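You operate a simulated robot arm through the tools that you are given. There is no shell and no other tool.

The job below is to be done with a simulated robot arm. You get a single attempt, and the scene is never put back.

TASK
Get the table lamp lit: its white plug goes in the socket farthest from the switch.
Fine: strip off while you plug in; then strip on, lamp on.
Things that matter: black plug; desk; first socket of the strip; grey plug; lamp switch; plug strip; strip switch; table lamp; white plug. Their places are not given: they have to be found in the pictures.

It is judged by the outcome, as a careful person would: the job done as asked, and still so three seconds after it is handed in. It fails if anything else is knocked over, pushed out of place, dropped, spilled or broken.

THE ROBOT
A 7-joint arm with a two-finger parallel gripper, fixed in place. Base frame: the origin is on the floor under the middle of its stand, x ahead of it, y to its left, z up; the work surface is at about z = 0.8. Units: m, rad, N and s.
It reaches about 1.479 m from its shoulder. Its first joint turns from -2.897 to 2.897 rad. Payload 4.4 kg.
Tool frame: the origin (TCP) lies between the finger pads and is the grasp point; the fingertips stand 0.023 m ahead of it; z points along the fingers, y is the line along which they close. Largest opening 0.094 m; finger width 0.038, thickness 0.01; the body of the gripper, 0.054 by 0.096 m, starts 0.039 m behind the TCP.
Orientation is told as [roll, pitch, yaw] about the base's x, y, z axes, in that order, counted from this pose: with the fingers straight down and closing along the base's y, the tool's x points along the base's -x, its y along +y and its z along -z.

THE INTERFACE
- The arm moves only by the tool move_arm. Its arguments are lists of equal length, an entry for each row: "slide": the shift along the tool's x, y, z in m, a list of three; "angular": the turn, a rotation vector about the tool's x, y, z in rad, a list of three; "gripper": the opening, from 0 (shut) to 1 (fully open). In form: {"slide": [[x, y, z], ...], "angular": [[wx, wy, wz], ...], "gripper": [gripper, ...]}. A call has 1 to 20 rows; each row shifts and turns the commanded pose from where the row before left it, along the tool's axes as they then stand. Each row takes 0.2 s and may step no farther than 0.05 m and 0.15 rad from the row before; otherwise, or with a gripper value out of range, the whole call is refused. A pose out of reach is approached as far as the arm can. The call stops where the force on the tool passes 90 N (or 10 N more than at its start, if that is more) or the arm is blocked; 0.2 s more then pass. The fingers move at their own pace (about 0.072 m/s each) and stop on an object; they squeeze with about 40 N. The grip force told is the motor's: it shows also when the fingers shut on nothing. Time passes only in rows, and 0.2 s behind the last, so rows that do not move let the fingers close. It gives the time, the measured TCP pose, the force on the tool (base axes), the opening and the grip force at its end, in the units of the frame above (readings bear some noise), with the torque about the TCP (base axes, N m) and any sound that the robot's microphone picked up.
- Cameras (640 x 400 px; columns grow to the right, rows downward): "scene" is fixed at [0.0499, 0.6507, 1.4024]; the picture's right is [-0.37, -0.93, 0.00], its down [-0.28, 0.11, -0.95] and it looks along [0.89, -0.35, -0.30] (base axes); focal length 318 px, centre (320, 200). "wrist" rides on the gripper at [0.086, 0.016, -0.074] in the tool frame; the picture's right is [-0.18, 0.98, 0.00], its down [-0.58, -0.11, -0.81] and it looks along [-0.79, -0.15, 0.59] (tool axes); focal length 243 px, centre (320, 200).
- get_image(camera): a new picture of that camera. The clock stands still meanwhile.
- locate(camera, pixels): there is no depth. For up to 12 entries [column, row, z] of the newest picture of that camera ("zoom" is the newest enlarged one), the place [x, y] in the base frame at which the ray of that pixel passes the height z, good to about 0.002 m. The clock stands still meanwhile.
- zoom(camera, box): a new picture of the part [left, top, right, bottom] of that camera's present view, enlarged. The clock stands still meanwhile.
- close_job(): hands the job in; it is judged then, once.

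Unless the task says otherwise, let go and move clear before handing in.

The tools are called after ">>>" by a JSON object that holds its "api" and its "payload". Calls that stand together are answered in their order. move_arm: Moves the arm, as the interface text tells. Its arguments: {"type":"object","properties":{"slide":{"type":"array","items":{"type":"array","items":{"type":"number"}}},"angular":{"type":"array","items":{"type":"array","items":{"type":"number"}}},"gripper":{"type":"array","items":{"type":"number"}}},"required":["slide","angular","gripper"]} The other tools are called the same way: get_image (camera) takes a picture; locate (camera, pixels) gives the place at which the rays of pixels pass given heights; zoom (camera, box) takes an enlarged picture of a part of a camera's view; close_job () hands the job in.

At the start:

```text
time_s: 0.0
tool_pos: [0.7753, 0.2, 1.1194]
tcp_rot: [0.001, 0.0, -0.001]
contact_force: [0.0, 0.1, -0.8]
wrist_torque: [-0.01, 0.0, -0.06]
grip_width: 0.094
finger_force: 0.0
```

scene: 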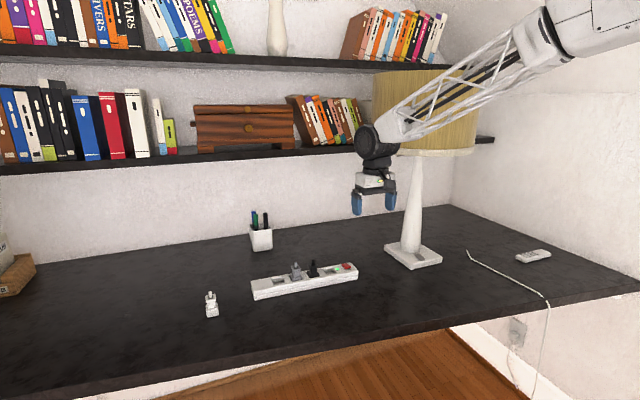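
wrist: 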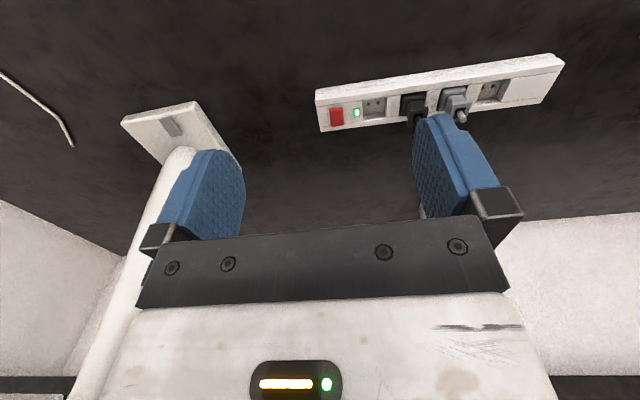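

The scene picture shows the strip around (305,280), the loose white plug near (211,303) and the lamp at (413,250); the wrist picture shows the red strip switch at (337,117) with a green light lit. I will zoom in for details.

>>> {"api": "zoom", "payload": {"camera": "scene", "box": [190, 250, 370, 330]}}

>>> {"api": "zoom", "payload": {"camera": "wrist", "box": [300, 40, 580, 160]}}

>>> {"api": "zoom", "payload": {"camera": "scene", "box": [370, 220, 570, 330]}}

>>> {"api": "zoom", "payload": {"camera": "scene", "box": [195, 280, 235, 325]}}

```text
3.56 times, centred on (280, 290) of scene
```

zoom: 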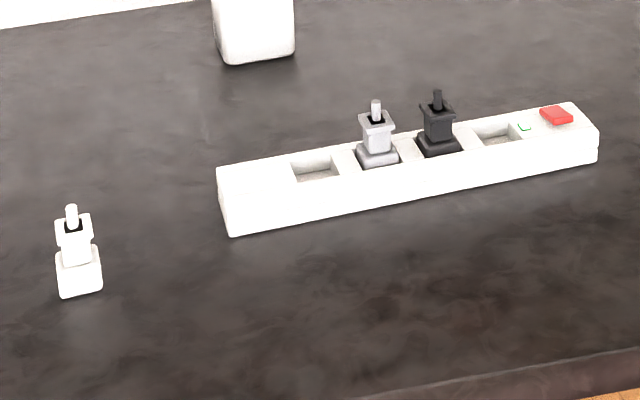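

```text
2.29 times, centred on (440, 100) of wrist
```

zoom: 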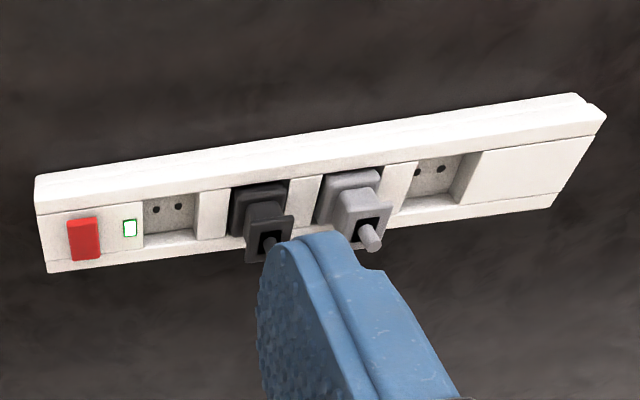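

```text
3.20 times, centred on (470, 275) of scene
```

zoom: 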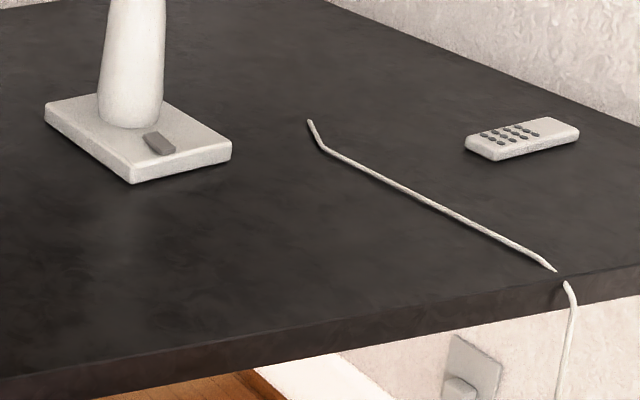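

```text
8.89 times, centred on (215, 302) of scene
```

zoom: 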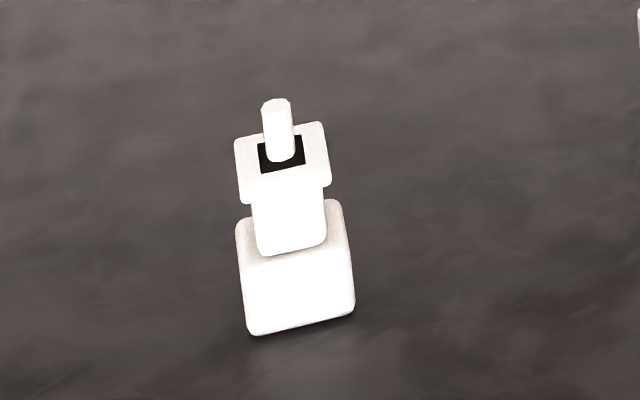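

The green light by the red switch appears lit, so the strip is on now; the free end socket is at wrist (490,90), and the white plug stands upright at scene (211,303). I will locate these at likely heights.

>>> {"api": "locate", "payload": {"camera": "scene", "pixels": [[254.7, 300.4, 0.8], [358.1, 278.8, 0.8], [252, 289, 0.84], [252, 281, 0.84], [357.5, 270, 0.84], [346, 266, 0.84], [278.5, 282, 0.84], [213.5, 317, 0.8], [207, 317.5, 0.8], [217, 316, 0.8], [212.5, 291, 0.86], [212.5, 287, 0.87]]}}

>>> {"api": "locate", "payload": {"camera": "wrist", "pixels": [[337, 117, 0.84], [357, 112.5, 0.84], [375, 108, 0.84], [491, 93, 0.84], [483.2, 87.8, 0.82], [492.8, 86.5, 0.82], [316, 91, 0.84], [320, 131, 0.84], [553, 55, 0.84], [543, 103, 0.84], [172, 127, 0.83], [316, 91, 0.8]]}}

```text
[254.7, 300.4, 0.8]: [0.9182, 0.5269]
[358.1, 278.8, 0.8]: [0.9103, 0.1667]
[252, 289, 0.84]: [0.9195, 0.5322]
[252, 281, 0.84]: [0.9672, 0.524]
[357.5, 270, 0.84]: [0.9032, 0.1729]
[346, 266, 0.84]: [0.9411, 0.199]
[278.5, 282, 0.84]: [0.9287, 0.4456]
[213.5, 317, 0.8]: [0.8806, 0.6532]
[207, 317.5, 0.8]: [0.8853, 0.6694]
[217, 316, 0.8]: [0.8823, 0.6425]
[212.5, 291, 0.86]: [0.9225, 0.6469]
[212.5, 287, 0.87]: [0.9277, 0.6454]
```

```text
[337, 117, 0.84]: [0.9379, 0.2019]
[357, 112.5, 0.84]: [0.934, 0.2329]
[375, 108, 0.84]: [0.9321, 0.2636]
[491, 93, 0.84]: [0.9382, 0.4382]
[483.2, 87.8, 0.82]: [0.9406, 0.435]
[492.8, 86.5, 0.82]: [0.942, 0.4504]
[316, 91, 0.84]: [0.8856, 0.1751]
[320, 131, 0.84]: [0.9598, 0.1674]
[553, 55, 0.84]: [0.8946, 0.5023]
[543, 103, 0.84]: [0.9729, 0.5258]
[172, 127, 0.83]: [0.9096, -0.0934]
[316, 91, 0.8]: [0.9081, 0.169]
```

The strip runs along y from about 0.17 to 0.53 at x ≈ 0.91–0.965, top about z 0.84, with the switch near (0.94,0.20). I will lower the arm in front of the switch for a closer view.

>>> {"api": "move_arm", "payload": {"slide": [[0, 0, 0.05], [0, 0, 0.05], [0, 0, 0.04], [0, 0, 0]], "angular": [[0, 0, 0], [0, 0, 0], [0, 0, 0], [0, 0, 0]], "gripper": [1, 1, 1, 1]}}

>>> {"api": "get_image", "payload": {"camera": "wrist"}}

```text
time_s: 1.0
tool_pos: [0.7759, 0.2034, 0.9801]
tcp_rot: [-0.001, 0.0, -0.001]
contact_force: [0.0, -0.3, -0.3]
wrist_torque: [-0.01, 0.0, -0.02]
grip_width: 0.0941
finger_force: 0.0
```

```text
taken
```

wrist: 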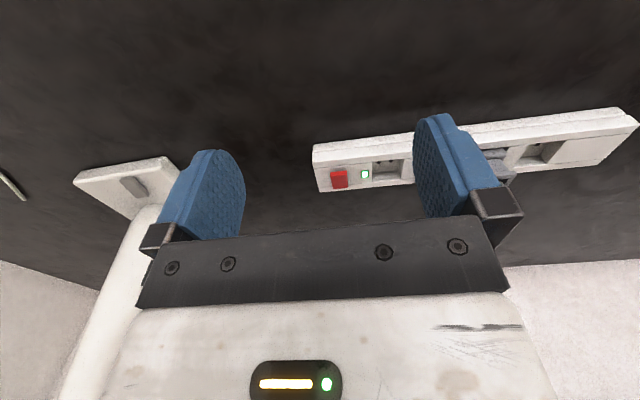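

The strip switch is now at about (339,178) and the lit green light at (364,174). I will zoom in on both the switch and the lamp base switch at (135,187).

>>> {"api": "zoom", "payload": {"camera": "wrist", "box": [300, 130, 420, 205]}}

>>> {"api": "zoom", "payload": {"camera": "wrist", "box": [65, 140, 195, 225]}}

>>> {"api": "zoom", "payload": {"camera": "scene", "box": [320, 250, 370, 290]}}

>>> {"api": "zoom", "payload": {"camera": "scene", "box": [380, 225, 450, 280]}}

```text
5.33 times, centred on (360, 168) of wrist
```

zoom: 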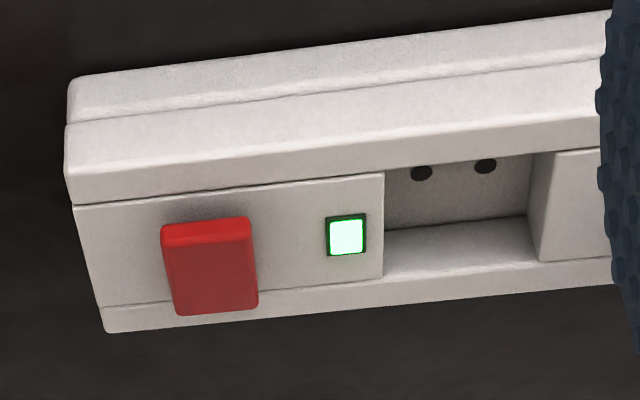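

```text
4.71 times, centred on (130, 182) of wrist
```

zoom: 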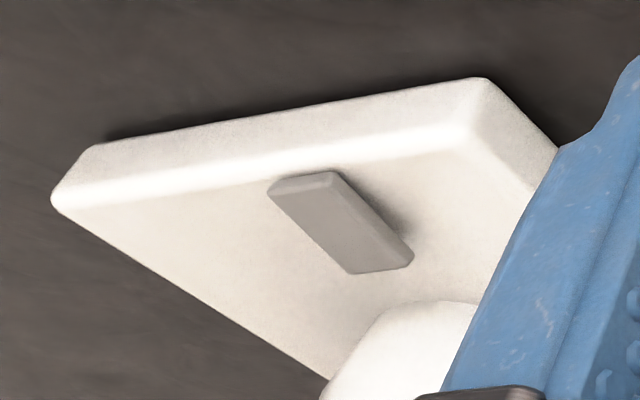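

```text
10.00 times, centred on (345, 270) of scene
```

zoom: 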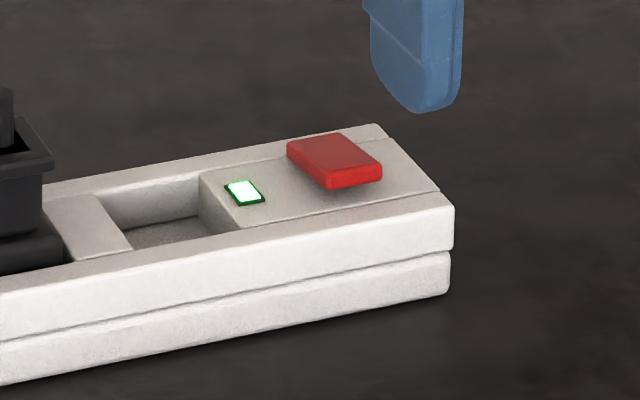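

```text
7.27 times, centred on (415, 252) of scene
```

zoom: 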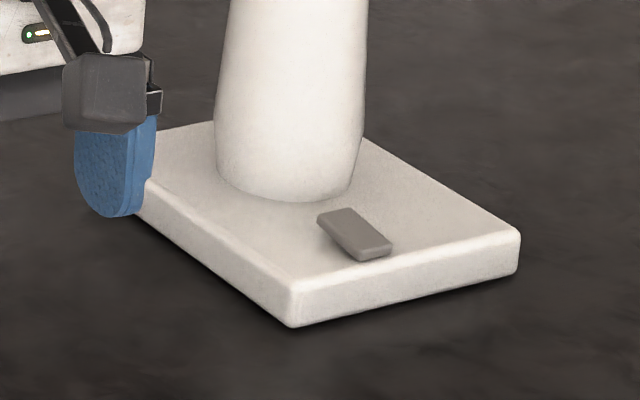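

The red rocker's near (−x) edge is raised and the far edge is down, with the green light lit, so it is ON. I will locate the rocker and strip corners from both cameras to fix heights.

>>> {"api": "locate", "payload": {"camera": "wrist", "pixels": [[313.1, 146.4, 0.8], [313.5, 168.6, 0.84], [313.5, 168.6, 0.85], [320, 192.8, 0.84], [320, 192.8, 0.85], [338.8, 175.5, 0.85], [338.8, 175.5, 0.86], [340.5, 189, 0.84], [340.5, 189, 0.85], [364.8, 176.2, 0.84], [364.8, 176.2, 0.85], [135, 187, 0.83]]}}

>>> {"api": "locate", "payload": {"camera": "scene", "pixels": [[357.8, 279.6, 0.8], [358.2, 270.8, 0.84], [358.2, 270.8, 0.85], [350.8, 262.5, 0.84], [350.8, 262.5, 0.85], [348.4, 267.1, 0.85], [348.4, 267.1, 0.86], [344.8, 264, 0.84], [344.8, 264, 0.85], [337.5, 269.2, 0.84], [337.5, 269.2, 0.85], [419.5, 255.5, 0.83]]}}

```text
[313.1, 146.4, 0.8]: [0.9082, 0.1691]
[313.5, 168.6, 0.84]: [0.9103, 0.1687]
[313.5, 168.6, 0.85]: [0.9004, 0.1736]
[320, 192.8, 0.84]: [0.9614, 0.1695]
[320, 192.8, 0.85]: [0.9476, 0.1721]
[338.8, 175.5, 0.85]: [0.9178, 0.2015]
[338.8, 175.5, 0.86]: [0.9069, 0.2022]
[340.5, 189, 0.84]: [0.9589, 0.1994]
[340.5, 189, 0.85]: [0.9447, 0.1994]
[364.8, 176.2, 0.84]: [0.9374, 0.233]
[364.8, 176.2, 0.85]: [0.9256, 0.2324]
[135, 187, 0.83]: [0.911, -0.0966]
```

```text
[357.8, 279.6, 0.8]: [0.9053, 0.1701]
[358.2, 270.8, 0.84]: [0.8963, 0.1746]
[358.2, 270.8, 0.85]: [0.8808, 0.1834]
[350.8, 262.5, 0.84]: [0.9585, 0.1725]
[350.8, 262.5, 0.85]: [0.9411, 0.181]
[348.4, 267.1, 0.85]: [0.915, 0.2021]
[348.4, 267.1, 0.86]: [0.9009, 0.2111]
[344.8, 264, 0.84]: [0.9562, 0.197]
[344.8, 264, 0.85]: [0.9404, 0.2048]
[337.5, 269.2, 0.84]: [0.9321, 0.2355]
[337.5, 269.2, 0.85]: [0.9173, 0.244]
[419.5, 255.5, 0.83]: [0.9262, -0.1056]
```

Both cameras agree: rocker near edge is at about (0.92,0.20,0.848), far edge (0.957,0.199,0.84). I will shut the gripper and hover above the raised near end.

>>> {"api": "move_arm", "payload": {"slide": [[-0.04, 0, 0], [-0.04, 0, 0], [-0.04, 0, 0.02], [-0.026, 0, 0.03], [0, 0, 0.03], [0, 0, 0], [0, 0, 0]], "angular": [[0, 0, 0], [0, 0, 0], [0, 0, 0], [0, 0, 0], [0, 0, 0], [0, 0, 0], [0, 0, 0]], "gripper": [0, 0, 0, 0, 0, 0, 0]}}

>>> {"api": "zoom", "payload": {"camera": "scene", "box": [310, 225, 390, 285]}}

>>> {"api": "get_image", "payload": {"camera": "wrist"}}

```text
time_s: 2.6
tool_pos: [0.9232, 0.2016, 0.8982]
tcp_rot: [0.0, 0.0, 0.0]
contact_force: [-0.1, 0.7, 0.2]
wrist_torque: [0.0, -0.02, -0.02]
grip_width: 0.0001
finger_force: 39.7
```

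```text
6.67 times, centred on (350, 255) of scene
```

zoom: 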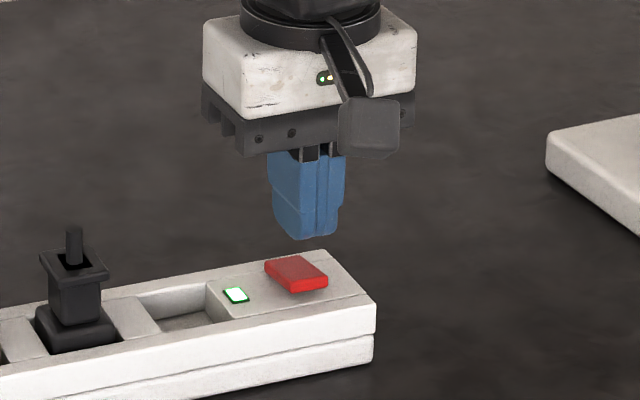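

```text
taken
```

wrist: 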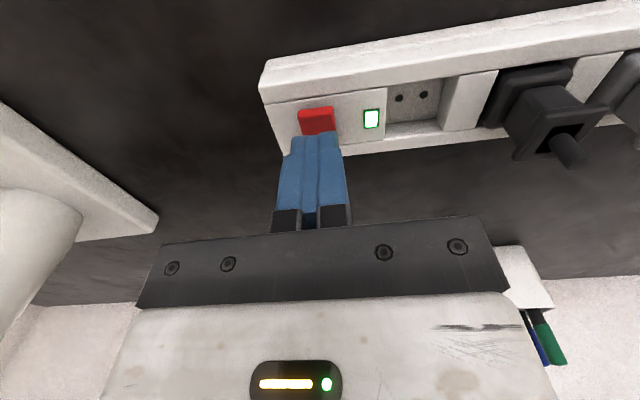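

The shut fingers hover over the near end of the rocker (wrist (316,115)). I will check the rocker edge location from this closer view before pressing.

>>> {"api": "locate", "payload": {"camera": "wrist", "pixels": [[299, 113, 0.848], [332, 107, 0.848], [303, 135, 0.845], [335, 129, 0.845], [371, 118, 0.838], [399, 98, 0.82], [423, 94, 0.82]]}}

```text
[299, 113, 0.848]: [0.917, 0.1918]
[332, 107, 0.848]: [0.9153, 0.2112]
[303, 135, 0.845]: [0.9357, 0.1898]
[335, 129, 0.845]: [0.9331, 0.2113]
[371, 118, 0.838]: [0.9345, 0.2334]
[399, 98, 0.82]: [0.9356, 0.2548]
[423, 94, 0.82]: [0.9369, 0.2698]
```

The rocker's near edge is at x≈0.917, y 0.191–0.211, and the fingers are over it. I will descend gently in small steps to press it.

>>> {"api": "move_arm", "payload": {"slide": [[0.001, 0, 0.012], [0, 0, 0.01], [0, 0, 0.004], [0, 0, 0.002], [0, 0, 0.002]], "angular": [[0, 0, 0], [0, 0, 0], [0, 0, 0], [0, 0, 0], [0, 0, 0]], "gripper": [0, 0, 0, 0, 0]}}

```text
time_s: 3.8
tool_pos: [0.9207, 0.2006, 0.8683]
tcp_rot: [0.0, 0.0, 0.001]
contact_force: [-1.3, -3.8, 6.1]
wrist_torque: [-0.05, -0.07, -0.08]
grip_width: 0.0001
finger_force: 39.7
```

Contact has started (6 N up, tip about z 0.845). I will press on slowly.

>>> {"api": "move_arm", "payload": {"slide": [[0, 0, 0.002], [0, 0, 0.002], [0, 0, 0]], "angular": [[0, 0, 0], [0, 0, 0], [0, 0, 0]], "gripper": [0, 0, 0]}}

>>> {"api": "zoom", "payload": {"camera": "scene", "box": [310, 245, 370, 290]}}

```text
time_s: 4.6
tool_pos: [0.9242, 0.2004, 0.8699]
tcp_rot: [0.002, -0.006, 0.0]
contact_force: [-18.3, -8.6, 61.1]
wrist_torque: [-0.22, -0.28, -0.02]
grip_width: 0.0
finger_force: 40.2
```

```text
8.89 times, centred on (340, 268) of scene
```

zoom: 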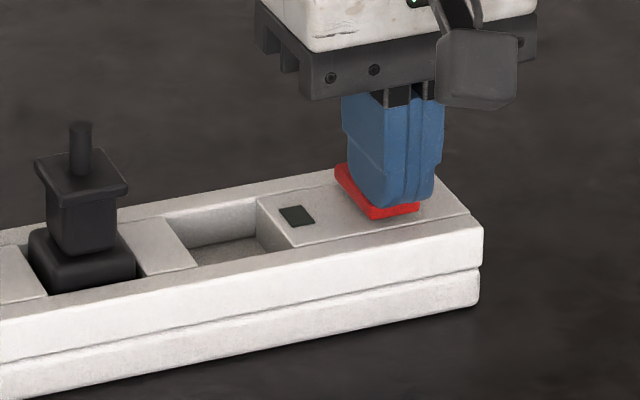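

The indicator at zoom (297,216) is now dark: the strip is off. I will lift straight off and check that it stays off.

>>> {"api": "move_arm", "payload": {"slide": [[0, 0, -0.01], [0, 0, -0.03], [0, 0, -0.04], [0, 0, -0.04], [0, 0, 0]], "angular": [[0, 0, 0], [0, 0, 0], [0, 0, 0], [0, 0, 0], [0, 0, 0]], "gripper": [0, 0, 0, 0, 0]}}

>>> {"api": "zoom", "payload": {"camera": "scene", "box": [240, 235, 370, 305]}}

>>> {"api": "get_image", "payload": {"camera": "wrist"}}

```text
time_s: 5.8
tool_pos: [0.9215, 0.2005, 0.9864]
tcp_rot: [0.0, -0.001, 0.0]
contact_force: [0.6, -0.7, 0.6]
wrist_torque: [-0.02, 0.02, -0.03]
grip_width: 0.0
finger_force: 40.2
```

```text
4.92 times, centred on (305, 270) of scene
```

zoom: 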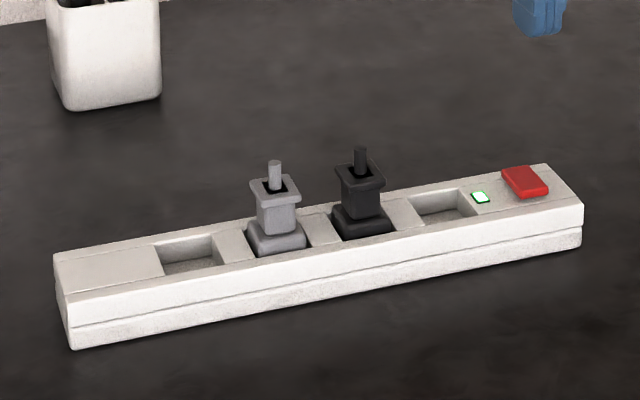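

```text
taken
```

wrist: 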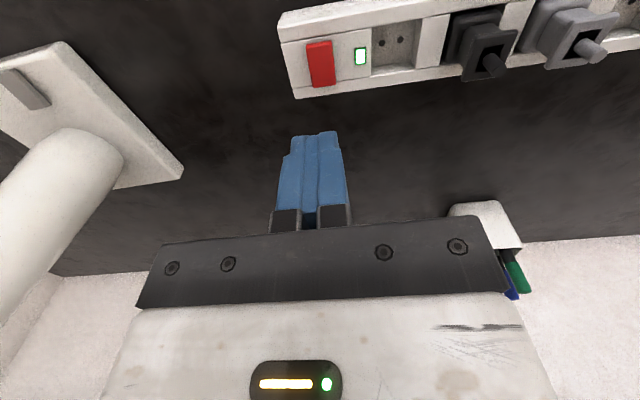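

After lifting, the green light is lit again and the near edge is still raised: the rocker was only levelled, not tipped over, because the finger spanned its pivot. I will shift about 16 mm toward −x so only the near end is pressed.

>>> {"api": "move_arm", "payload": {"slide": [[0.0155, 0, 0.03], [0, 0, 0.045], [0, 0, 0.035], [0, 0, 0.004], [0, 0, 0.002]], "angular": [[0, 0, 0], [0, 0, 0], [0, 0, 0], [0, 0, 0], [0, 0, 0]], "gripper": [0, 0, 0, 0, 0]}}

>>> {"api": "zoom", "payload": {"camera": "scene", "box": [310, 245, 370, 290]}}

```text
time_s: 7.0
tool_pos: [0.9039, 0.1994, 0.8693]
tcp_rot: [-0.002, 0.001, 0.0]
contact_force: [-0.8, 0.2, 0.2]
wrist_torque: [-0.01, 0.05, 0.01]
grip_width: 0.0
finger_force: 40.0
```

```text
8.89 times, centred on (340, 268) of scene
```

zoom: 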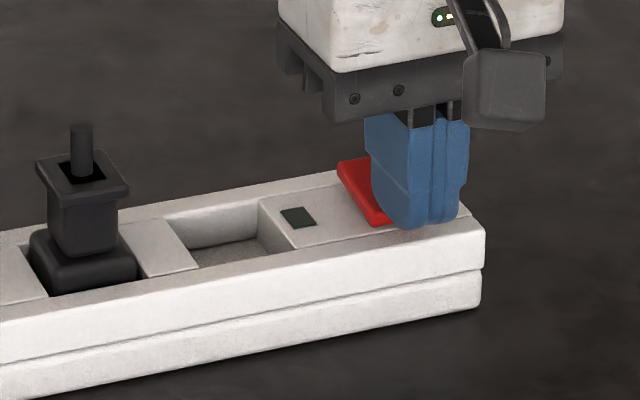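

The light is dark and the force is nearly nil, so the rocker seems to have snapped over. I will lift and check that it stays off.

>>> {"api": "move_arm", "payload": {"slide": [[0, 0, -0.02], [0, 0, -0.04], [0, 0, -0.05], [0, 0, 0]], "angular": [[0, 0, 0], [0, 0, 0], [0, 0, 0], [0, 0, 0]], "gripper": [0, 0, 0, 0]}}

>>> {"api": "zoom", "payload": {"camera": "scene", "box": [310, 245, 370, 290]}}

>>> {"api": "get_image", "payload": {"camera": "wrist"}}

```text
time_s: 8.0
tool_pos: [0.9023, 0.2006, 0.98]
tcp_rot: [-0.001, -0.001, 0.0]
contact_force: [0.4, 0.1, -0.5]
wrist_torque: [0.03, -0.02, -0.01]
grip_width: 0.0
finger_force: 39.3
```

```text
8.89 times, centred on (340, 268) of scene
```

zoom: 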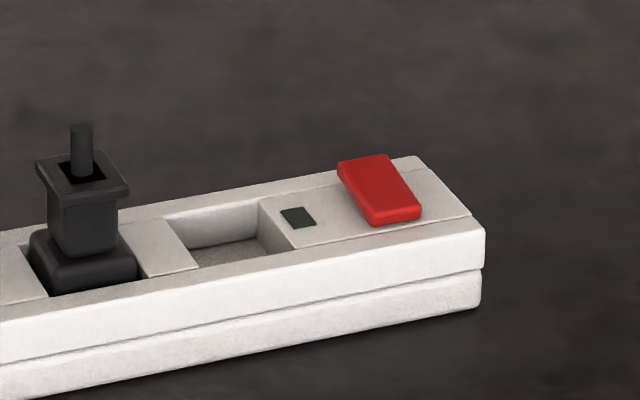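

```text
taken
```

wrist: 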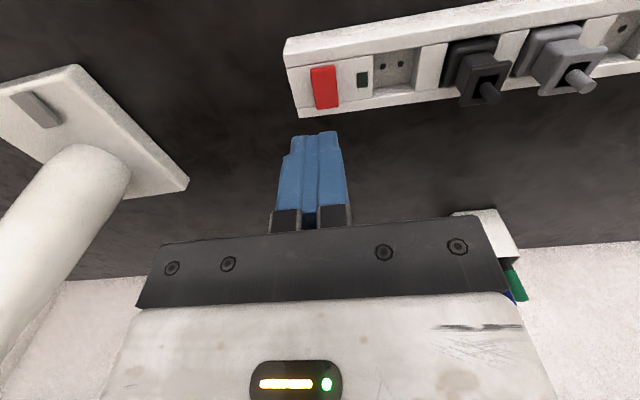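

The strip is off (dark lamp at wrist (362,80), far edge of rocker raised). Next I will open the gripper and move over in front of the white plug for a close look.

>>> {"api": "move_arm", "payload": {"slide": [[0.03, 0.035, -0.01], [0.03, 0.035, 0], [0.03, 0.035, 0], [0.03, 0.035, 0], [0, 0.045, 0], [0, 0.045, 0], [0, 0.045, 0], [0, 0.045, 0], [0, 0.045, 0], [0, 0.045, 0], [0, 0.02, 0], [0, 0, 0]], "angular": [[0, 0, 0], [0, 0, 0], [0, 0, 0], [0, 0, 0], [0, 0, 0], [0, 0, 0], [0, 0, 0], [0, 0, 0], [0, 0, 0], [0, 0, 0], [0, 0, 0], [0, 0, 0]], "gripper": [1, 1, 1, 1, 1, 1, 1, 1, 1, 1, 1, 1]}}

>>> {"api": "get_image", "payload": {"camera": "wrist"}}

>>> {"api": "get_image", "payload": {"camera": "scene"}}

```text
time_s: 10.6
tool_pos: [0.7837, 0.634, 0.9872]
tcp_rot: [0.0, 0.0, 0.0]
contact_force: [0.0, 0.8, 1.2]
wrist_torque: [0.0, -0.02, -0.02]
grip_width: 0.0939
finger_force: 0.1
```

```text
taken
```

wrist: 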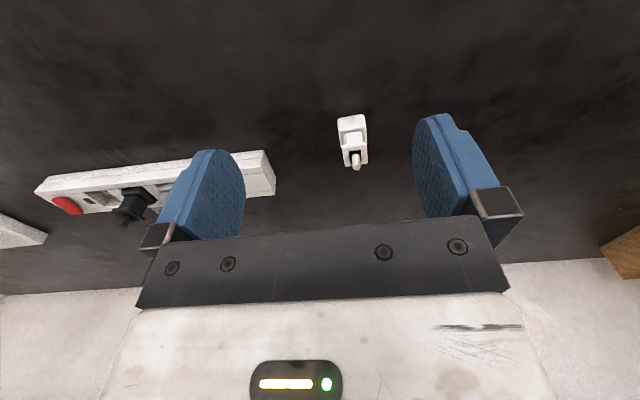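

```text
taken
```

scene: 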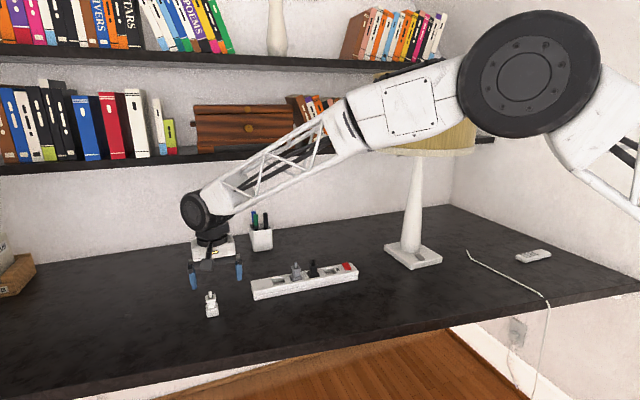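

>>> {"api": "zoom", "payload": {"camera": "wrist", "box": [310, 95, 400, 185]}}

>>> {"api": "zoom", "payload": {"camera": "scene", "box": [195, 280, 231, 325]}}

```text
4.44 times, centred on (355, 140) of wrist
```

zoom: 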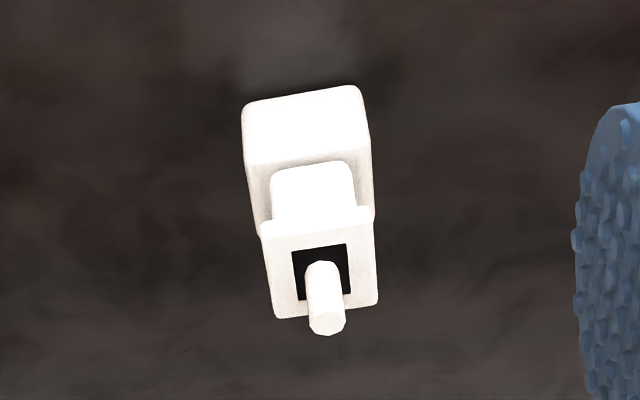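

```text
8.89 times, centred on (213, 302) of scene
```

zoom: 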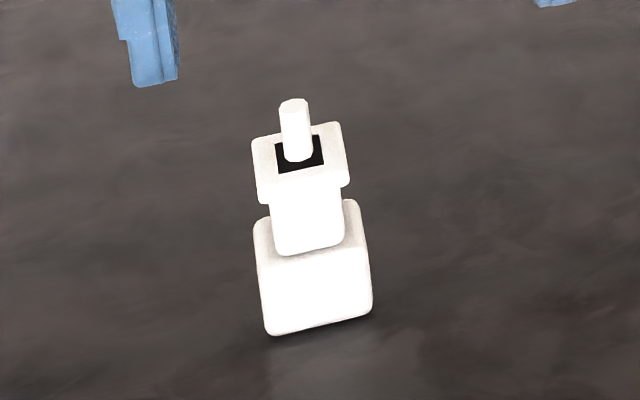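

The plug stands upright: a square base, narrower neck, flanged head and cord stub. I will triangulate its head centre (wrist (355.5,156), scene (210.7,297)) and base edges from both cameras.

>>> {"api": "locate", "payload": {"camera": "wrist", "pixels": [[338.1, 118.6, 0.8], [363.6, 114.5, 0.8], [339.2, 132.8, 0.82], [365.4, 128.7, 0.82], [339.2, 132.8, 0.83], [365.4, 128.7, 0.83], [355.6, 156, 0.84], [355.6, 156, 0.85], [355.6, 156, 0.86], [356.6, 168.2, 0.86], [356.6, 168.2, 0.87], [356.6, 168.2, 0.88]]}}

>>> {"api": "locate", "payload": {"camera": "scene", "pixels": [[207.4, 317.2, 0.8], [218.6, 314.9, 0.8], [206, 306.5, 0.82], [218.1, 305.5, 0.82], [206, 306.5, 0.83], [218.1, 305.5, 0.83], [210.8, 296.9, 0.84], [210.8, 296.9, 0.85], [210.8, 296.9, 0.86], [210.2, 291.2, 0.86], [210.2, 291.2, 0.87], [210.2, 291.2, 0.88]]}}

```text
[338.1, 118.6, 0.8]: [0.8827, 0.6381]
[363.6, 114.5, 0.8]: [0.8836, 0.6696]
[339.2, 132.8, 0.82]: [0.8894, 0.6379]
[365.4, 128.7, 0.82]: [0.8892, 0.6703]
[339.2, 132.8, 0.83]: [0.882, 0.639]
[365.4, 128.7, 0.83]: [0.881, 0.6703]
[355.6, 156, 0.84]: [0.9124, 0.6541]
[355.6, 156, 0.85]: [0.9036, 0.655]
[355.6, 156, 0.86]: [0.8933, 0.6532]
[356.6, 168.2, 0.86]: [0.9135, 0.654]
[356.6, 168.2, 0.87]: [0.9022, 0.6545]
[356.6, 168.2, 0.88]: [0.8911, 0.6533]
```

```text
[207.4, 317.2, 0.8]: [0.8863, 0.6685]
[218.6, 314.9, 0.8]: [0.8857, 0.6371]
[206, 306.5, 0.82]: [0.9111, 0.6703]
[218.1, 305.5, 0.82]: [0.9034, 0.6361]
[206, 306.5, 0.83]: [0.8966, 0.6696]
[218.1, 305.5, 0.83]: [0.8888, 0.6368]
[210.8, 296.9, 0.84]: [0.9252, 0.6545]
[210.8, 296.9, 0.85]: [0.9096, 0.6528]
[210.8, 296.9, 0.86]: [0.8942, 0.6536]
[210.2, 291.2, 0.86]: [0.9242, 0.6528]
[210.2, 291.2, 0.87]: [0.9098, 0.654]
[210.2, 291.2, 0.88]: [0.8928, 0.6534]
```

Head top is at about z 0.861, cord stub top 0.881, axis near (0.892,0.6535), base about 31 mm wide along y. I will move a little closer to get a sharper measurement.

>>> {"api": "move_arm", "payload": {"slide": [[-0.01, 0.01, 0.03], [-0.01, 0.005, 0.03], [0, 0, 0]], "angular": [[0, 0, 0], [0, 0, 0], [0, 0, 0]], "gripper": [1, 1, 1]}}

>>> {"api": "zoom", "payload": {"camera": "wrist", "box": [290, 100, 410, 220]}}

>>> {"api": "get_image", "payload": {"camera": "wrist"}}

```text
time_s: 11.4
tool_pos: [0.8079, 0.647, 0.9274]
tcp_rot: [0.0, 0.0, 0.0]
contact_force: [0.7, -0.3, 0.0]
wrist_torque: [0.02, -0.01, 0.05]
grip_width: 0.0939
finger_force: 0.1
```

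```text
3.33 times, centred on (350, 160) of wrist
```

zoom: 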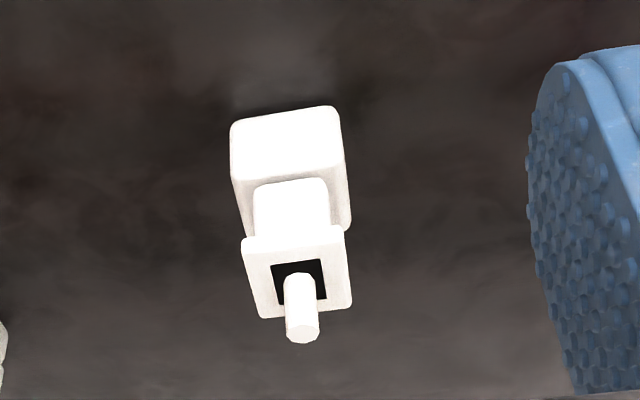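

```text
taken
```

wrist: 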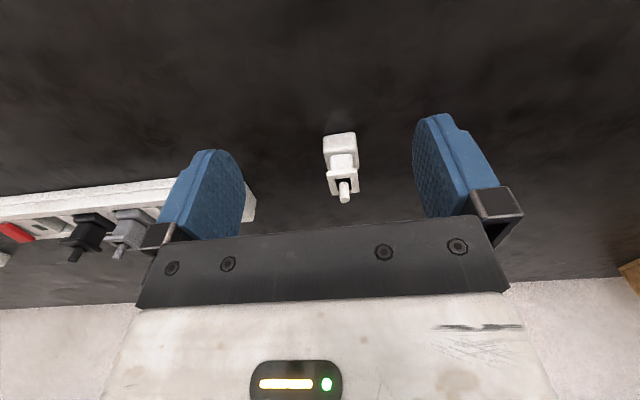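

I can see the plug clearly: base near face (232–343, 107–180), head top face corners near (243,243),(343,226),(352,305),(258,318) in the zoom. I will locate these.

>>> {"api": "locate", "payload": {"camera": "zoom", "pixels": [[232, 124, 0.8], [335, 107, 0.8], [232, 180, 0.83], [343, 163, 0.83], [352, 226, 0.83], [243, 243, 0.86], [343, 226, 0.86], [352, 305, 0.86], [258, 318, 0.86], [299, 278, 0.86], [302, 336, 0.88], [253, 190, 0.83]]}}

>>> {"api": "zoom", "payload": {"camera": "scene", "box": [195, 283, 227, 323]}}

```text
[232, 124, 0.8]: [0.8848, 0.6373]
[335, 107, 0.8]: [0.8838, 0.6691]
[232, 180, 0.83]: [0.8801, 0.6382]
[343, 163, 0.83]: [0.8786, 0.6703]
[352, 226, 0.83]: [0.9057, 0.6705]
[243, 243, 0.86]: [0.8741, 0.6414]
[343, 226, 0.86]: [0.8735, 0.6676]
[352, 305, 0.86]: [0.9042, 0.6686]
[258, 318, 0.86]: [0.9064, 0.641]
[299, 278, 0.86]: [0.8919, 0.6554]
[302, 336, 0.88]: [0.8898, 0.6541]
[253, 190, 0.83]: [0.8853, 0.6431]
```

```text
10.00 times, centred on (211, 303) of scene
```

zoom: 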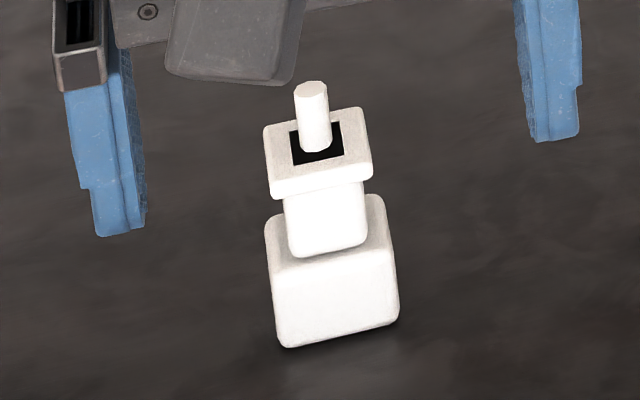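

The scene zoom now shows edges clearly: base top front edge (270,265)–(388,250), head top face (265,126)–(372,160). I will intersect these with the wrist values to pin down heights.

>>> {"api": "locate", "payload": {"camera": "scene", "pixels": [[206.8, 317.7, 0.8], [218.7, 315.2, 0.8], [206, 309.5, 0.83], [217.8, 308, 0.83], [206.2, 301.2, 0.855], [216.2, 299, 0.855], [215.6, 293.8, 0.855], [205.5, 295.6, 0.855], [206.2, 303, 0.85], [210.1, 291.8, 0.88], [206.2, 301.2, 0.86], [215.6, 293.8, 0.86]]}}

>>> {"api": "locate", "payload": {"camera": "zoom", "pixels": [[270, 265, 0.83], [388, 250, 0.83], [270, 265, 0.835], [388, 250, 0.835], [268, 225, 0.835], [380, 205, 0.835], [319, 155, 0.858]]}}

```text
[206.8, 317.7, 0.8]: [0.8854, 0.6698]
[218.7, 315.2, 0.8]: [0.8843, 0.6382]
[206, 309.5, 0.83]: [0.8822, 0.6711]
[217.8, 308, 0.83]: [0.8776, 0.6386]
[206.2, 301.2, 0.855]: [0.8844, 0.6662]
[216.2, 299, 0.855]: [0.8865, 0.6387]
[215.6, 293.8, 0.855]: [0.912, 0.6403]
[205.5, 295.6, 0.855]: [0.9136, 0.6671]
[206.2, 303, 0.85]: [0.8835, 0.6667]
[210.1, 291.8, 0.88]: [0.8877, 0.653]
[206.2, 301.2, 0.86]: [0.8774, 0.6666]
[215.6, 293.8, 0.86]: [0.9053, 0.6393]
```

```text
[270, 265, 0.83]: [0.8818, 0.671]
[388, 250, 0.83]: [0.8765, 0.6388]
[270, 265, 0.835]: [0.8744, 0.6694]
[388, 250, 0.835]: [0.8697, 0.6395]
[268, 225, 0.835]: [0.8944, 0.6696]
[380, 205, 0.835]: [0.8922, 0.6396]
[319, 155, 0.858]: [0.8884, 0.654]
```

The plug is: base z 0.80–0.83 (31 mm along y), neck to 0.853, head flange 0.853–0.86 (27 mm along y), axis at about (0.891,0.654). Now I will check how deep the grey plug sits and how the end socket looks.

>>> {"api": "zoom", "payload": {"camera": "scene", "box": [265, 252, 325, 300]}}

>>> {"api": "zoom", "payload": {"camera": "wrist", "box": [0, 150, 180, 280]}}

```text
8.33 times, centred on (295, 276) of scene
```

zoom: 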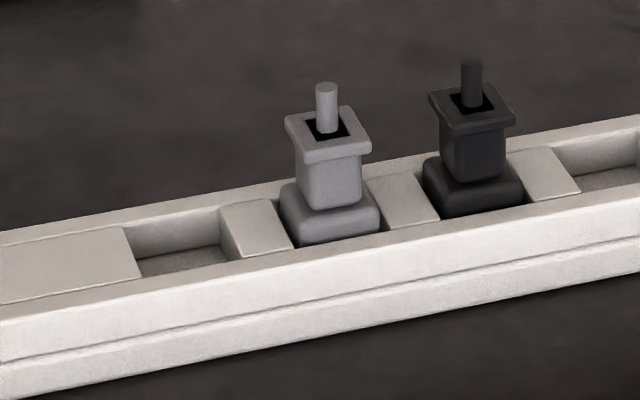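

```text
3.08 times, centred on (90, 215) of wrist
```

zoom: 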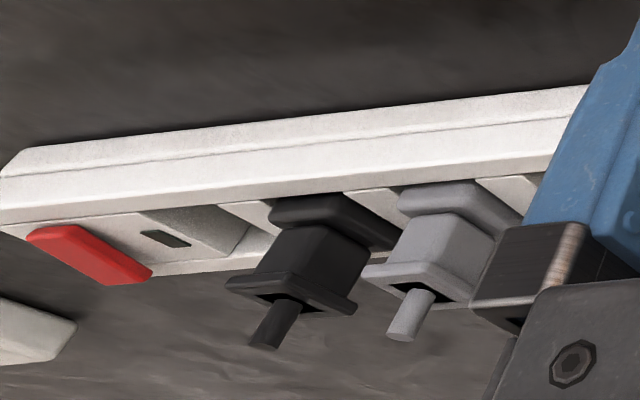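

The grey plug sits with its base partly proud of the strip. I will locate its head, the strip's edges and the end socket's corners.

>>> {"api": "locate", "payload": {"camera": "zoom", "pixels": [[270, 240, 0.84]]}}

>>> {"api": "locate", "payload": {"camera": "scene", "pixels": [[295.6, 267.2, 0.87], [295.6, 267.2, 0.88], [295.6, 267.2, 0.89], [295.7, 262.6, 0.89], [295.7, 262.6, 0.9], [295.7, 262.6, 0.91], [271.8, 279.4, 0.838], [283.2, 277, 0.838], [273.4, 285.4, 0.838], [284.2, 283, 0.838], [252.5, 302.5, 0.8], [358.2, 279.8, 0.8]]}}

```text
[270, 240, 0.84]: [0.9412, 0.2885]
```

```text
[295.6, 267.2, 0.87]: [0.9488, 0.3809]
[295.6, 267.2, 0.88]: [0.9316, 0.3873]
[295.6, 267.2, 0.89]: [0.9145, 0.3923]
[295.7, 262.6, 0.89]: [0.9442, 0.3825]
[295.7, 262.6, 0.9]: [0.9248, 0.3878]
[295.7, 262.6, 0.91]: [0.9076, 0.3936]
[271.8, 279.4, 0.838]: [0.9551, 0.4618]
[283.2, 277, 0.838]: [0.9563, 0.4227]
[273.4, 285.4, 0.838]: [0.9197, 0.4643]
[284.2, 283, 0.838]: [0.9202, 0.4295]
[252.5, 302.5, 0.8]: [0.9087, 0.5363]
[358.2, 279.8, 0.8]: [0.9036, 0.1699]
```

Comparing heights, the inserted grey plug's head top is at about z 0.876, so the seat is about 16 mm above the desk. I will move above the white plug (axis ≈ (0.891,0.654)) with open fingers and check alignment.

>>> {"api": "move_arm", "payload": {"slide": [[-0.045, 0.004, 0], [-0.041, 0.004, 0], [0, 0, 0.02], [0, 0, 0]], "angular": [[0, 0, 0], [0, 0, 0], [0, 0, 0], [0, 0, 0]], "gripper": [1, 1, 1, 1]}}

>>> {"api": "get_image", "payload": {"camera": "wrist"}}

>>> {"api": "zoom", "payload": {"camera": "scene", "box": [180, 255, 250, 325]}}

```text
time_s: 12.4
tool_pos: [0.893, 0.6534, 0.9099]
tcp_rot: [0.0, 0.001, 0.001]
contact_force: [0.3, 0.5, -0.3]
wrist_torque: [0.01, -0.02, 0.02]
grip_width: 0.0942
finger_force: 0.0
```

```text
taken
```

wrist: 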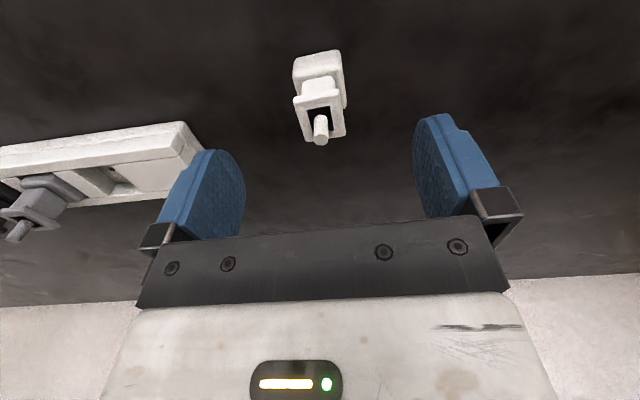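

```text
5.71 times, centred on (215, 290) of scene
```

zoom: 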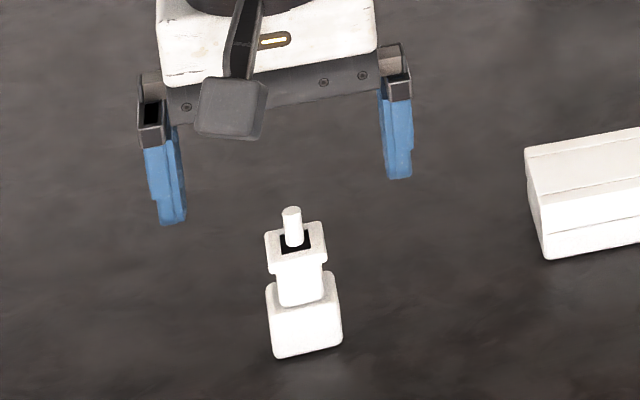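

The plug lies between the open fingers in both views; head centre at wrist (320,117), stub top (321,140). I will verify its position from here.

>>> {"api": "zoom", "payload": {"camera": "wrist", "box": [270, 35, 370, 155]}}

>>> {"api": "locate", "payload": {"camera": "wrist", "pixels": [[320, 117, 0.86], [320, 138, 0.88], [294, 100, 0.86], [339, 94, 0.86], [345, 135, 0.86], [305, 141, 0.86], [292, 62, 0.8], [338, 52, 0.8]]}}

```text
3.33 times, centred on (320, 95) of wrist
```

zoom: 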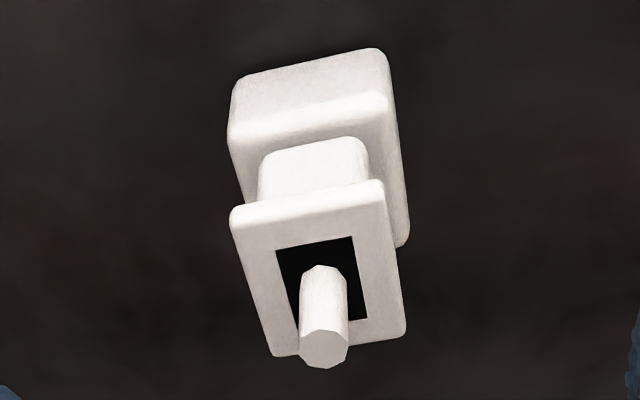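

```text
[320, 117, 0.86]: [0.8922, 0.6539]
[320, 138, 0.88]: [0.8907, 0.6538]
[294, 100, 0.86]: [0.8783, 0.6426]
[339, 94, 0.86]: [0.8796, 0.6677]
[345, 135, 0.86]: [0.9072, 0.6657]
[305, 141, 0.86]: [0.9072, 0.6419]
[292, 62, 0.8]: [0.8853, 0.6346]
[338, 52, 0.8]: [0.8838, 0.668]
```

The plug axis is at (0.892,0.654), matching the TCP within about 1 mm. I will descend 53 mm and close on the head flange.

>>> {"api": "move_arm", "payload": {"slide": [[-0.001, 0, 0.025], [0, 0, 0.02], [0, 0, 0.008], [0, 0, 0], [0, 0, 0], [0, 0, 0], [0, 0, 0]], "angular": [[0, 0, 0], [0, 0, 0], [0, 0, 0], [0, 0, 0], [0, 0, 0], [0, 0, 0], [0, 0, 0]], "gripper": [1, 1, 1, 0.6, 0.4, 0.25, 0.25]}}

>>> {"api": "get_image", "payload": {"camera": "wrist"}}

>>> {"api": "zoom", "payload": {"camera": "scene", "box": [180, 255, 250, 325]}}

```text
time_s: 14.0
tool_pos: [0.8918, 0.6543, 0.8556]
tcp_rot: [-0.001, -0.001, 0.0]
contact_force: [-0.3, 0.0, 1.4]
wrist_torque: [-0.02, -0.02, -0.03]
grip_width: 0.027
finger_force: 39.8
```

```text
taken
```

wrist: 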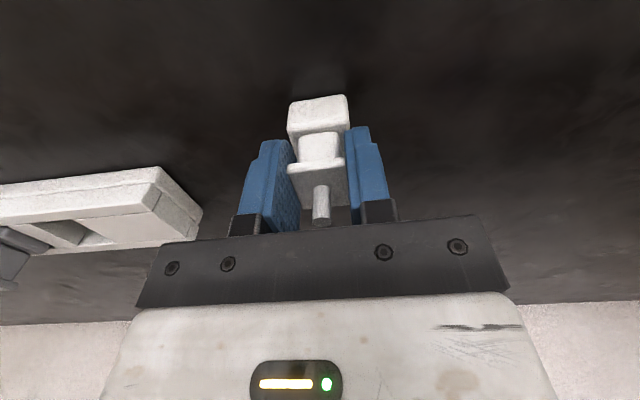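

```text
5.71 times, centred on (215, 290) of scene
```

zoom: 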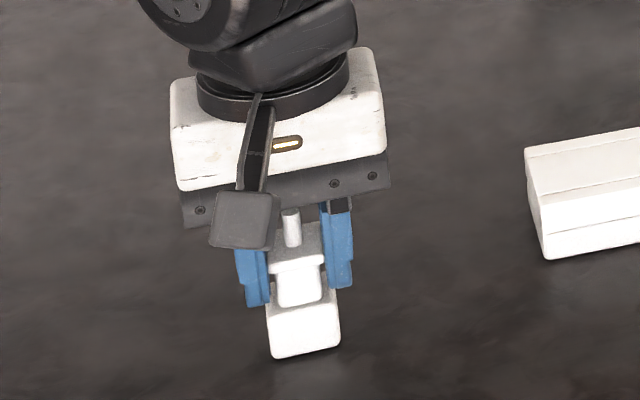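

The fingers hold the flange at 27 mm with 40 N. I will lift it 80 mm and check the grip and what is underneath.

>>> {"api": "move_arm", "payload": {"slide": [[0, 0, 0], [0, 0, -0.01], [0, 0, -0.03], [0, 0, -0.04], [0, 0, 0]], "angular": [[0, 0, 0], [0, 0, 0], [0, 0, 0], [0, 0, 0], [0, 0, 0]], "gripper": [0, 0, 0, 0, 0]}}

>>> {"api": "zoom", "payload": {"camera": "scene", "box": [180, 235, 270, 325]}}

>>> {"api": "get_image", "payload": {"camera": "wrist"}}

```text
time_s: 15.2
tool_pos: [0.8933, 0.6531, 0.9356]
tcp_rot: [0.001, -0.001, 0.0]
contact_force: [0.0, -0.1, -1.2]
wrist_torque: [-0.02, -0.02, 0.0]
grip_width: 0.0269
finger_force: 40.1
```

```text
4.44 times, centred on (225, 280) of scene
```

zoom: 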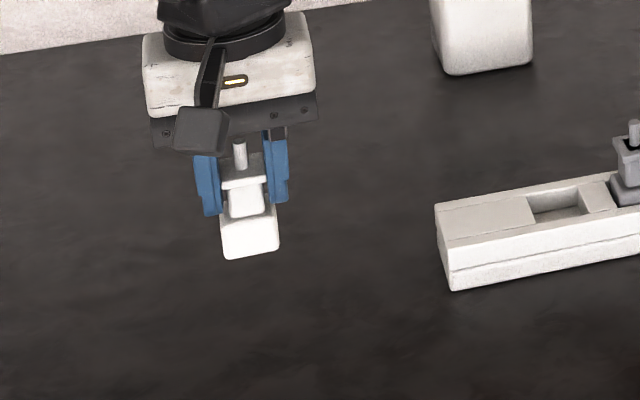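

```text
taken
```

wrist: 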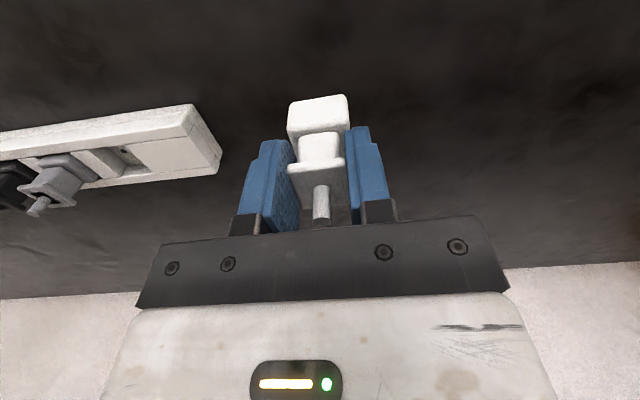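

The plug is held securely (40 N, 27 mm). I will move to a vantage point (about x 0.85, y 0.55, z 1.05) where the end socket is not hidden by the fingers.

>>> {"api": "move_arm", "payload": {"slide": [[0.02, -0.03, -0.04], [0.02, -0.04, -0.04], [0, -0.035, -0.035], [0, 0, 0]], "angular": [[0, 0, 0], [0, 0, 0], [0, 0, 0], [0, 0, 0]], "gripper": [0, 0, 0, 0]}}

>>> {"api": "get_image", "payload": {"camera": "wrist"}}

>>> {"api": "zoom", "payload": {"camera": "wrist", "box": [170, 50, 310, 150]}}

```text
refused: row 1 steps farther than a row can; nothing moved
```

```text
taken
```

wrist: 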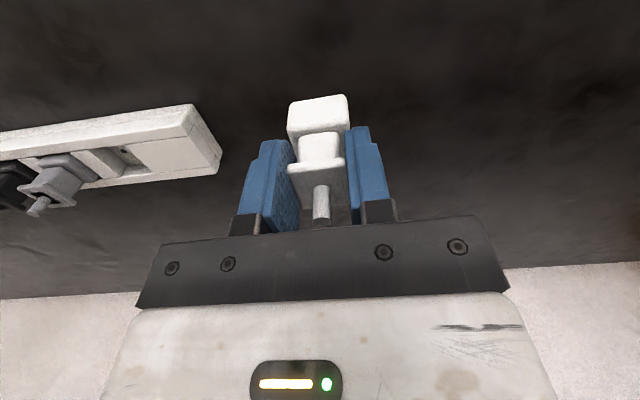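

```text
4.00 times, centred on (240, 100) of wrist
```

zoom: 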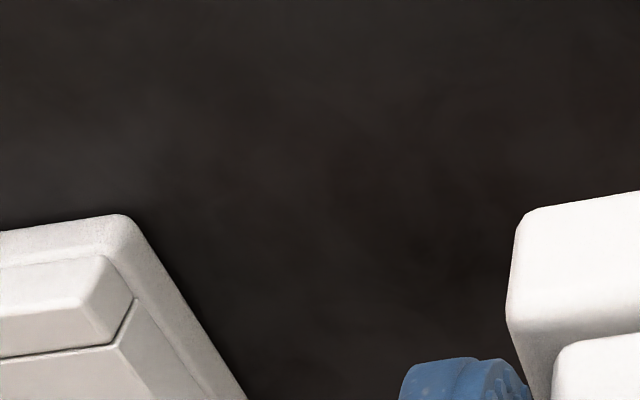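

The move was refused because one row stepped over 0.05 m; nothing moved. I will repeat it in smaller rows.

>>> {"api": "move_arm", "payload": {"slide": [[0.01, -0.02, -0.03], [0.01, -0.02, -0.03], [0.01, -0.02, -0.03], [0.01, -0.02, -0.025], [0, -0.02, 0], [0, 0, 0]], "angular": [[0, 0, 0], [0, 0, 0], [0, 0, 0], [0, 0, 0], [0, 0, 0], [0, 0, 0]], "gripper": [0, 0, 0, 0, 0, 0]}}

>>> {"api": "get_image", "payload": {"camera": "wrist"}}

>>> {"api": "zoom", "payload": {"camera": "wrist", "box": [170, 50, 310, 150]}}

```text
time_s: 16.6
tool_pos: [0.856, 0.5545, 1.0548]
tcp_rot: [0.0, -0.003, 0.0]
contact_force: [-0.3, -0.4, -0.6]
wrist_torque: [-0.01, -0.02, -0.01]
grip_width: 0.0271
finger_force: 40.3
```

```text
taken
```

wrist: 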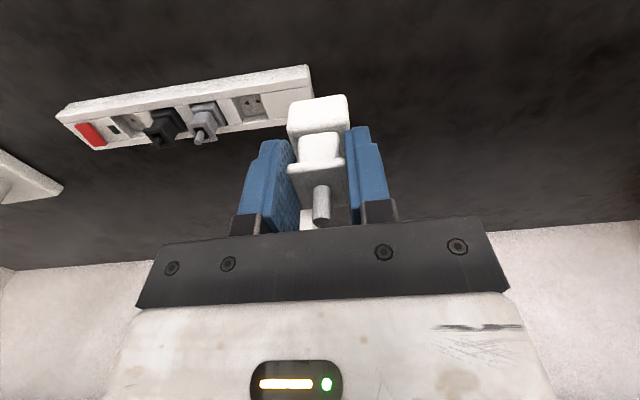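

```text
4.00 times, centred on (240, 100) of wrist
```

zoom: 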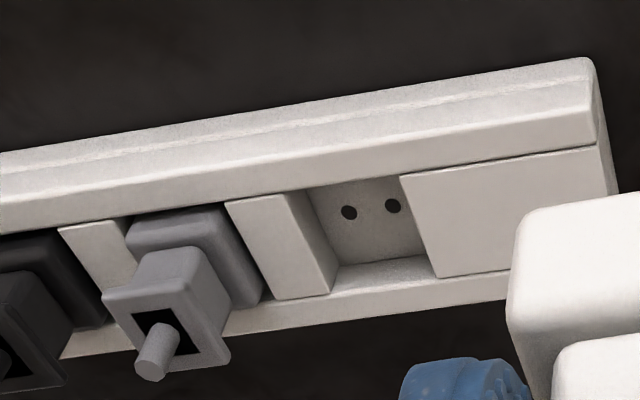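

The end socket is clear: rim corners about (279,194),(400,177),(437,278),(331,293) and pin holes at (349,213),(393,206) in the zoom. I will locate them and the strip edges for the yaw.

>>> {"api": "locate", "payload": {"camera": "zoom", "pixels": [[279, 194, 0.838], [400, 177, 0.838], [437, 278, 0.838], [331, 293, 0.838], [349, 213, 0.816], [393, 206, 0.816], [349, 213, 0.82], [393, 206, 0.82], [595, 146, 0.838], [0, 232, 0.838], [103, 293, 0.876], [192, 281, 0.876]]}}

>>> {"api": "locate", "payload": {"camera": "wrist", "pixels": [[200, 134, 0.876], [66, 119, 0.838], [94, 141, 0.838], [79, 149, 0.838], [309, 86, 0.838], [57, 111, 0.8], [307, 65, 0.8]]}}

```text
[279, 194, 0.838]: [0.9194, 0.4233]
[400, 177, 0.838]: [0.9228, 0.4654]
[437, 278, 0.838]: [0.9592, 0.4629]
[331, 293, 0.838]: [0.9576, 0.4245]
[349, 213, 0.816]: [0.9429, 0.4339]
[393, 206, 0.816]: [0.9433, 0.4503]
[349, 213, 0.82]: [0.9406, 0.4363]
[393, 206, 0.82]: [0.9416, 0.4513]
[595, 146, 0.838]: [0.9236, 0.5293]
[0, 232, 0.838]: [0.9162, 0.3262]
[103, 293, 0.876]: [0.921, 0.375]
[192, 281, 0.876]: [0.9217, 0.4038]
```

```text
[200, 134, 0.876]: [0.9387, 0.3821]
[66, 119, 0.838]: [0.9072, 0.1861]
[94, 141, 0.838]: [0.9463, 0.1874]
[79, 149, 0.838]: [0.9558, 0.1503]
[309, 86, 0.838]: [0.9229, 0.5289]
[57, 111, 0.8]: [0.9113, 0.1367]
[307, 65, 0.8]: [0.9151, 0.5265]
```

The end socket's centre comes out at about (0.939,0.444) with the strip turned about −0.025 rad. I will bring the plug above it, base bottom still about 50 mm clear of the strip, and match the yaw.

>>> {"api": "move_arm", "payload": {"slide": [[-0.03, -0.03, 0], [-0.03, -0.03, 0.02], [-0.0263, -0.03, 0.02], [0, -0.02, 0.03], [0, 0, 0.031], [0, 0, 0], [0, 0, 0]], "angular": [[0, 0, 0], [0, 0, 0], [0, 0, 0], [0, 0, 0], [0, 0, 0], [0, 0, 0.025], [0, 0, 0]], "gripper": [0, 0, 0, 0, 0, 0, 0]}}

>>> {"api": "get_image", "payload": {"camera": "wrist"}}

>>> {"api": "zoom", "payload": {"camera": "scene", "box": [240, 230, 330, 310]}}

```text
time_s: 18.2
tool_pos: [0.9395, 0.4429, 0.9481]
tcp_rot: [0.001, 0.0, -0.027]
contact_force: [-0.3, 0.3, 0.3]
wrist_torque: [0.03, 0.01, -0.04]
grip_width: 0.0267
finger_force: 39.5
```

```text
taken
```

wrist: 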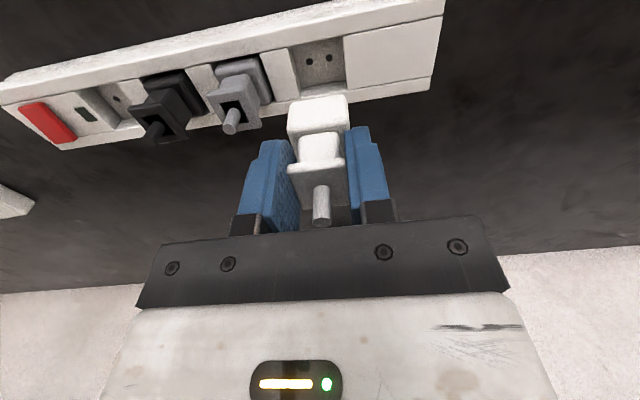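

```text
5.00 times, centred on (285, 270) of scene
```

zoom: 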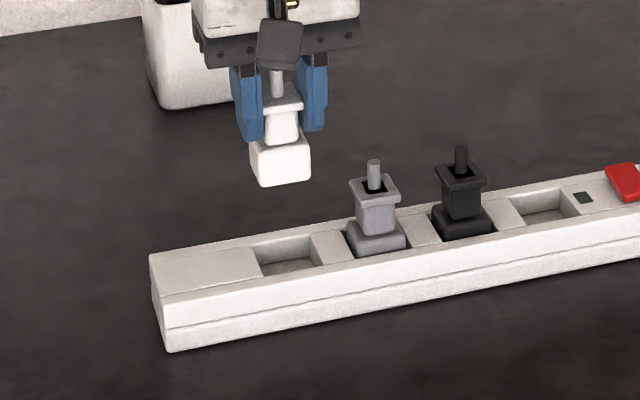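

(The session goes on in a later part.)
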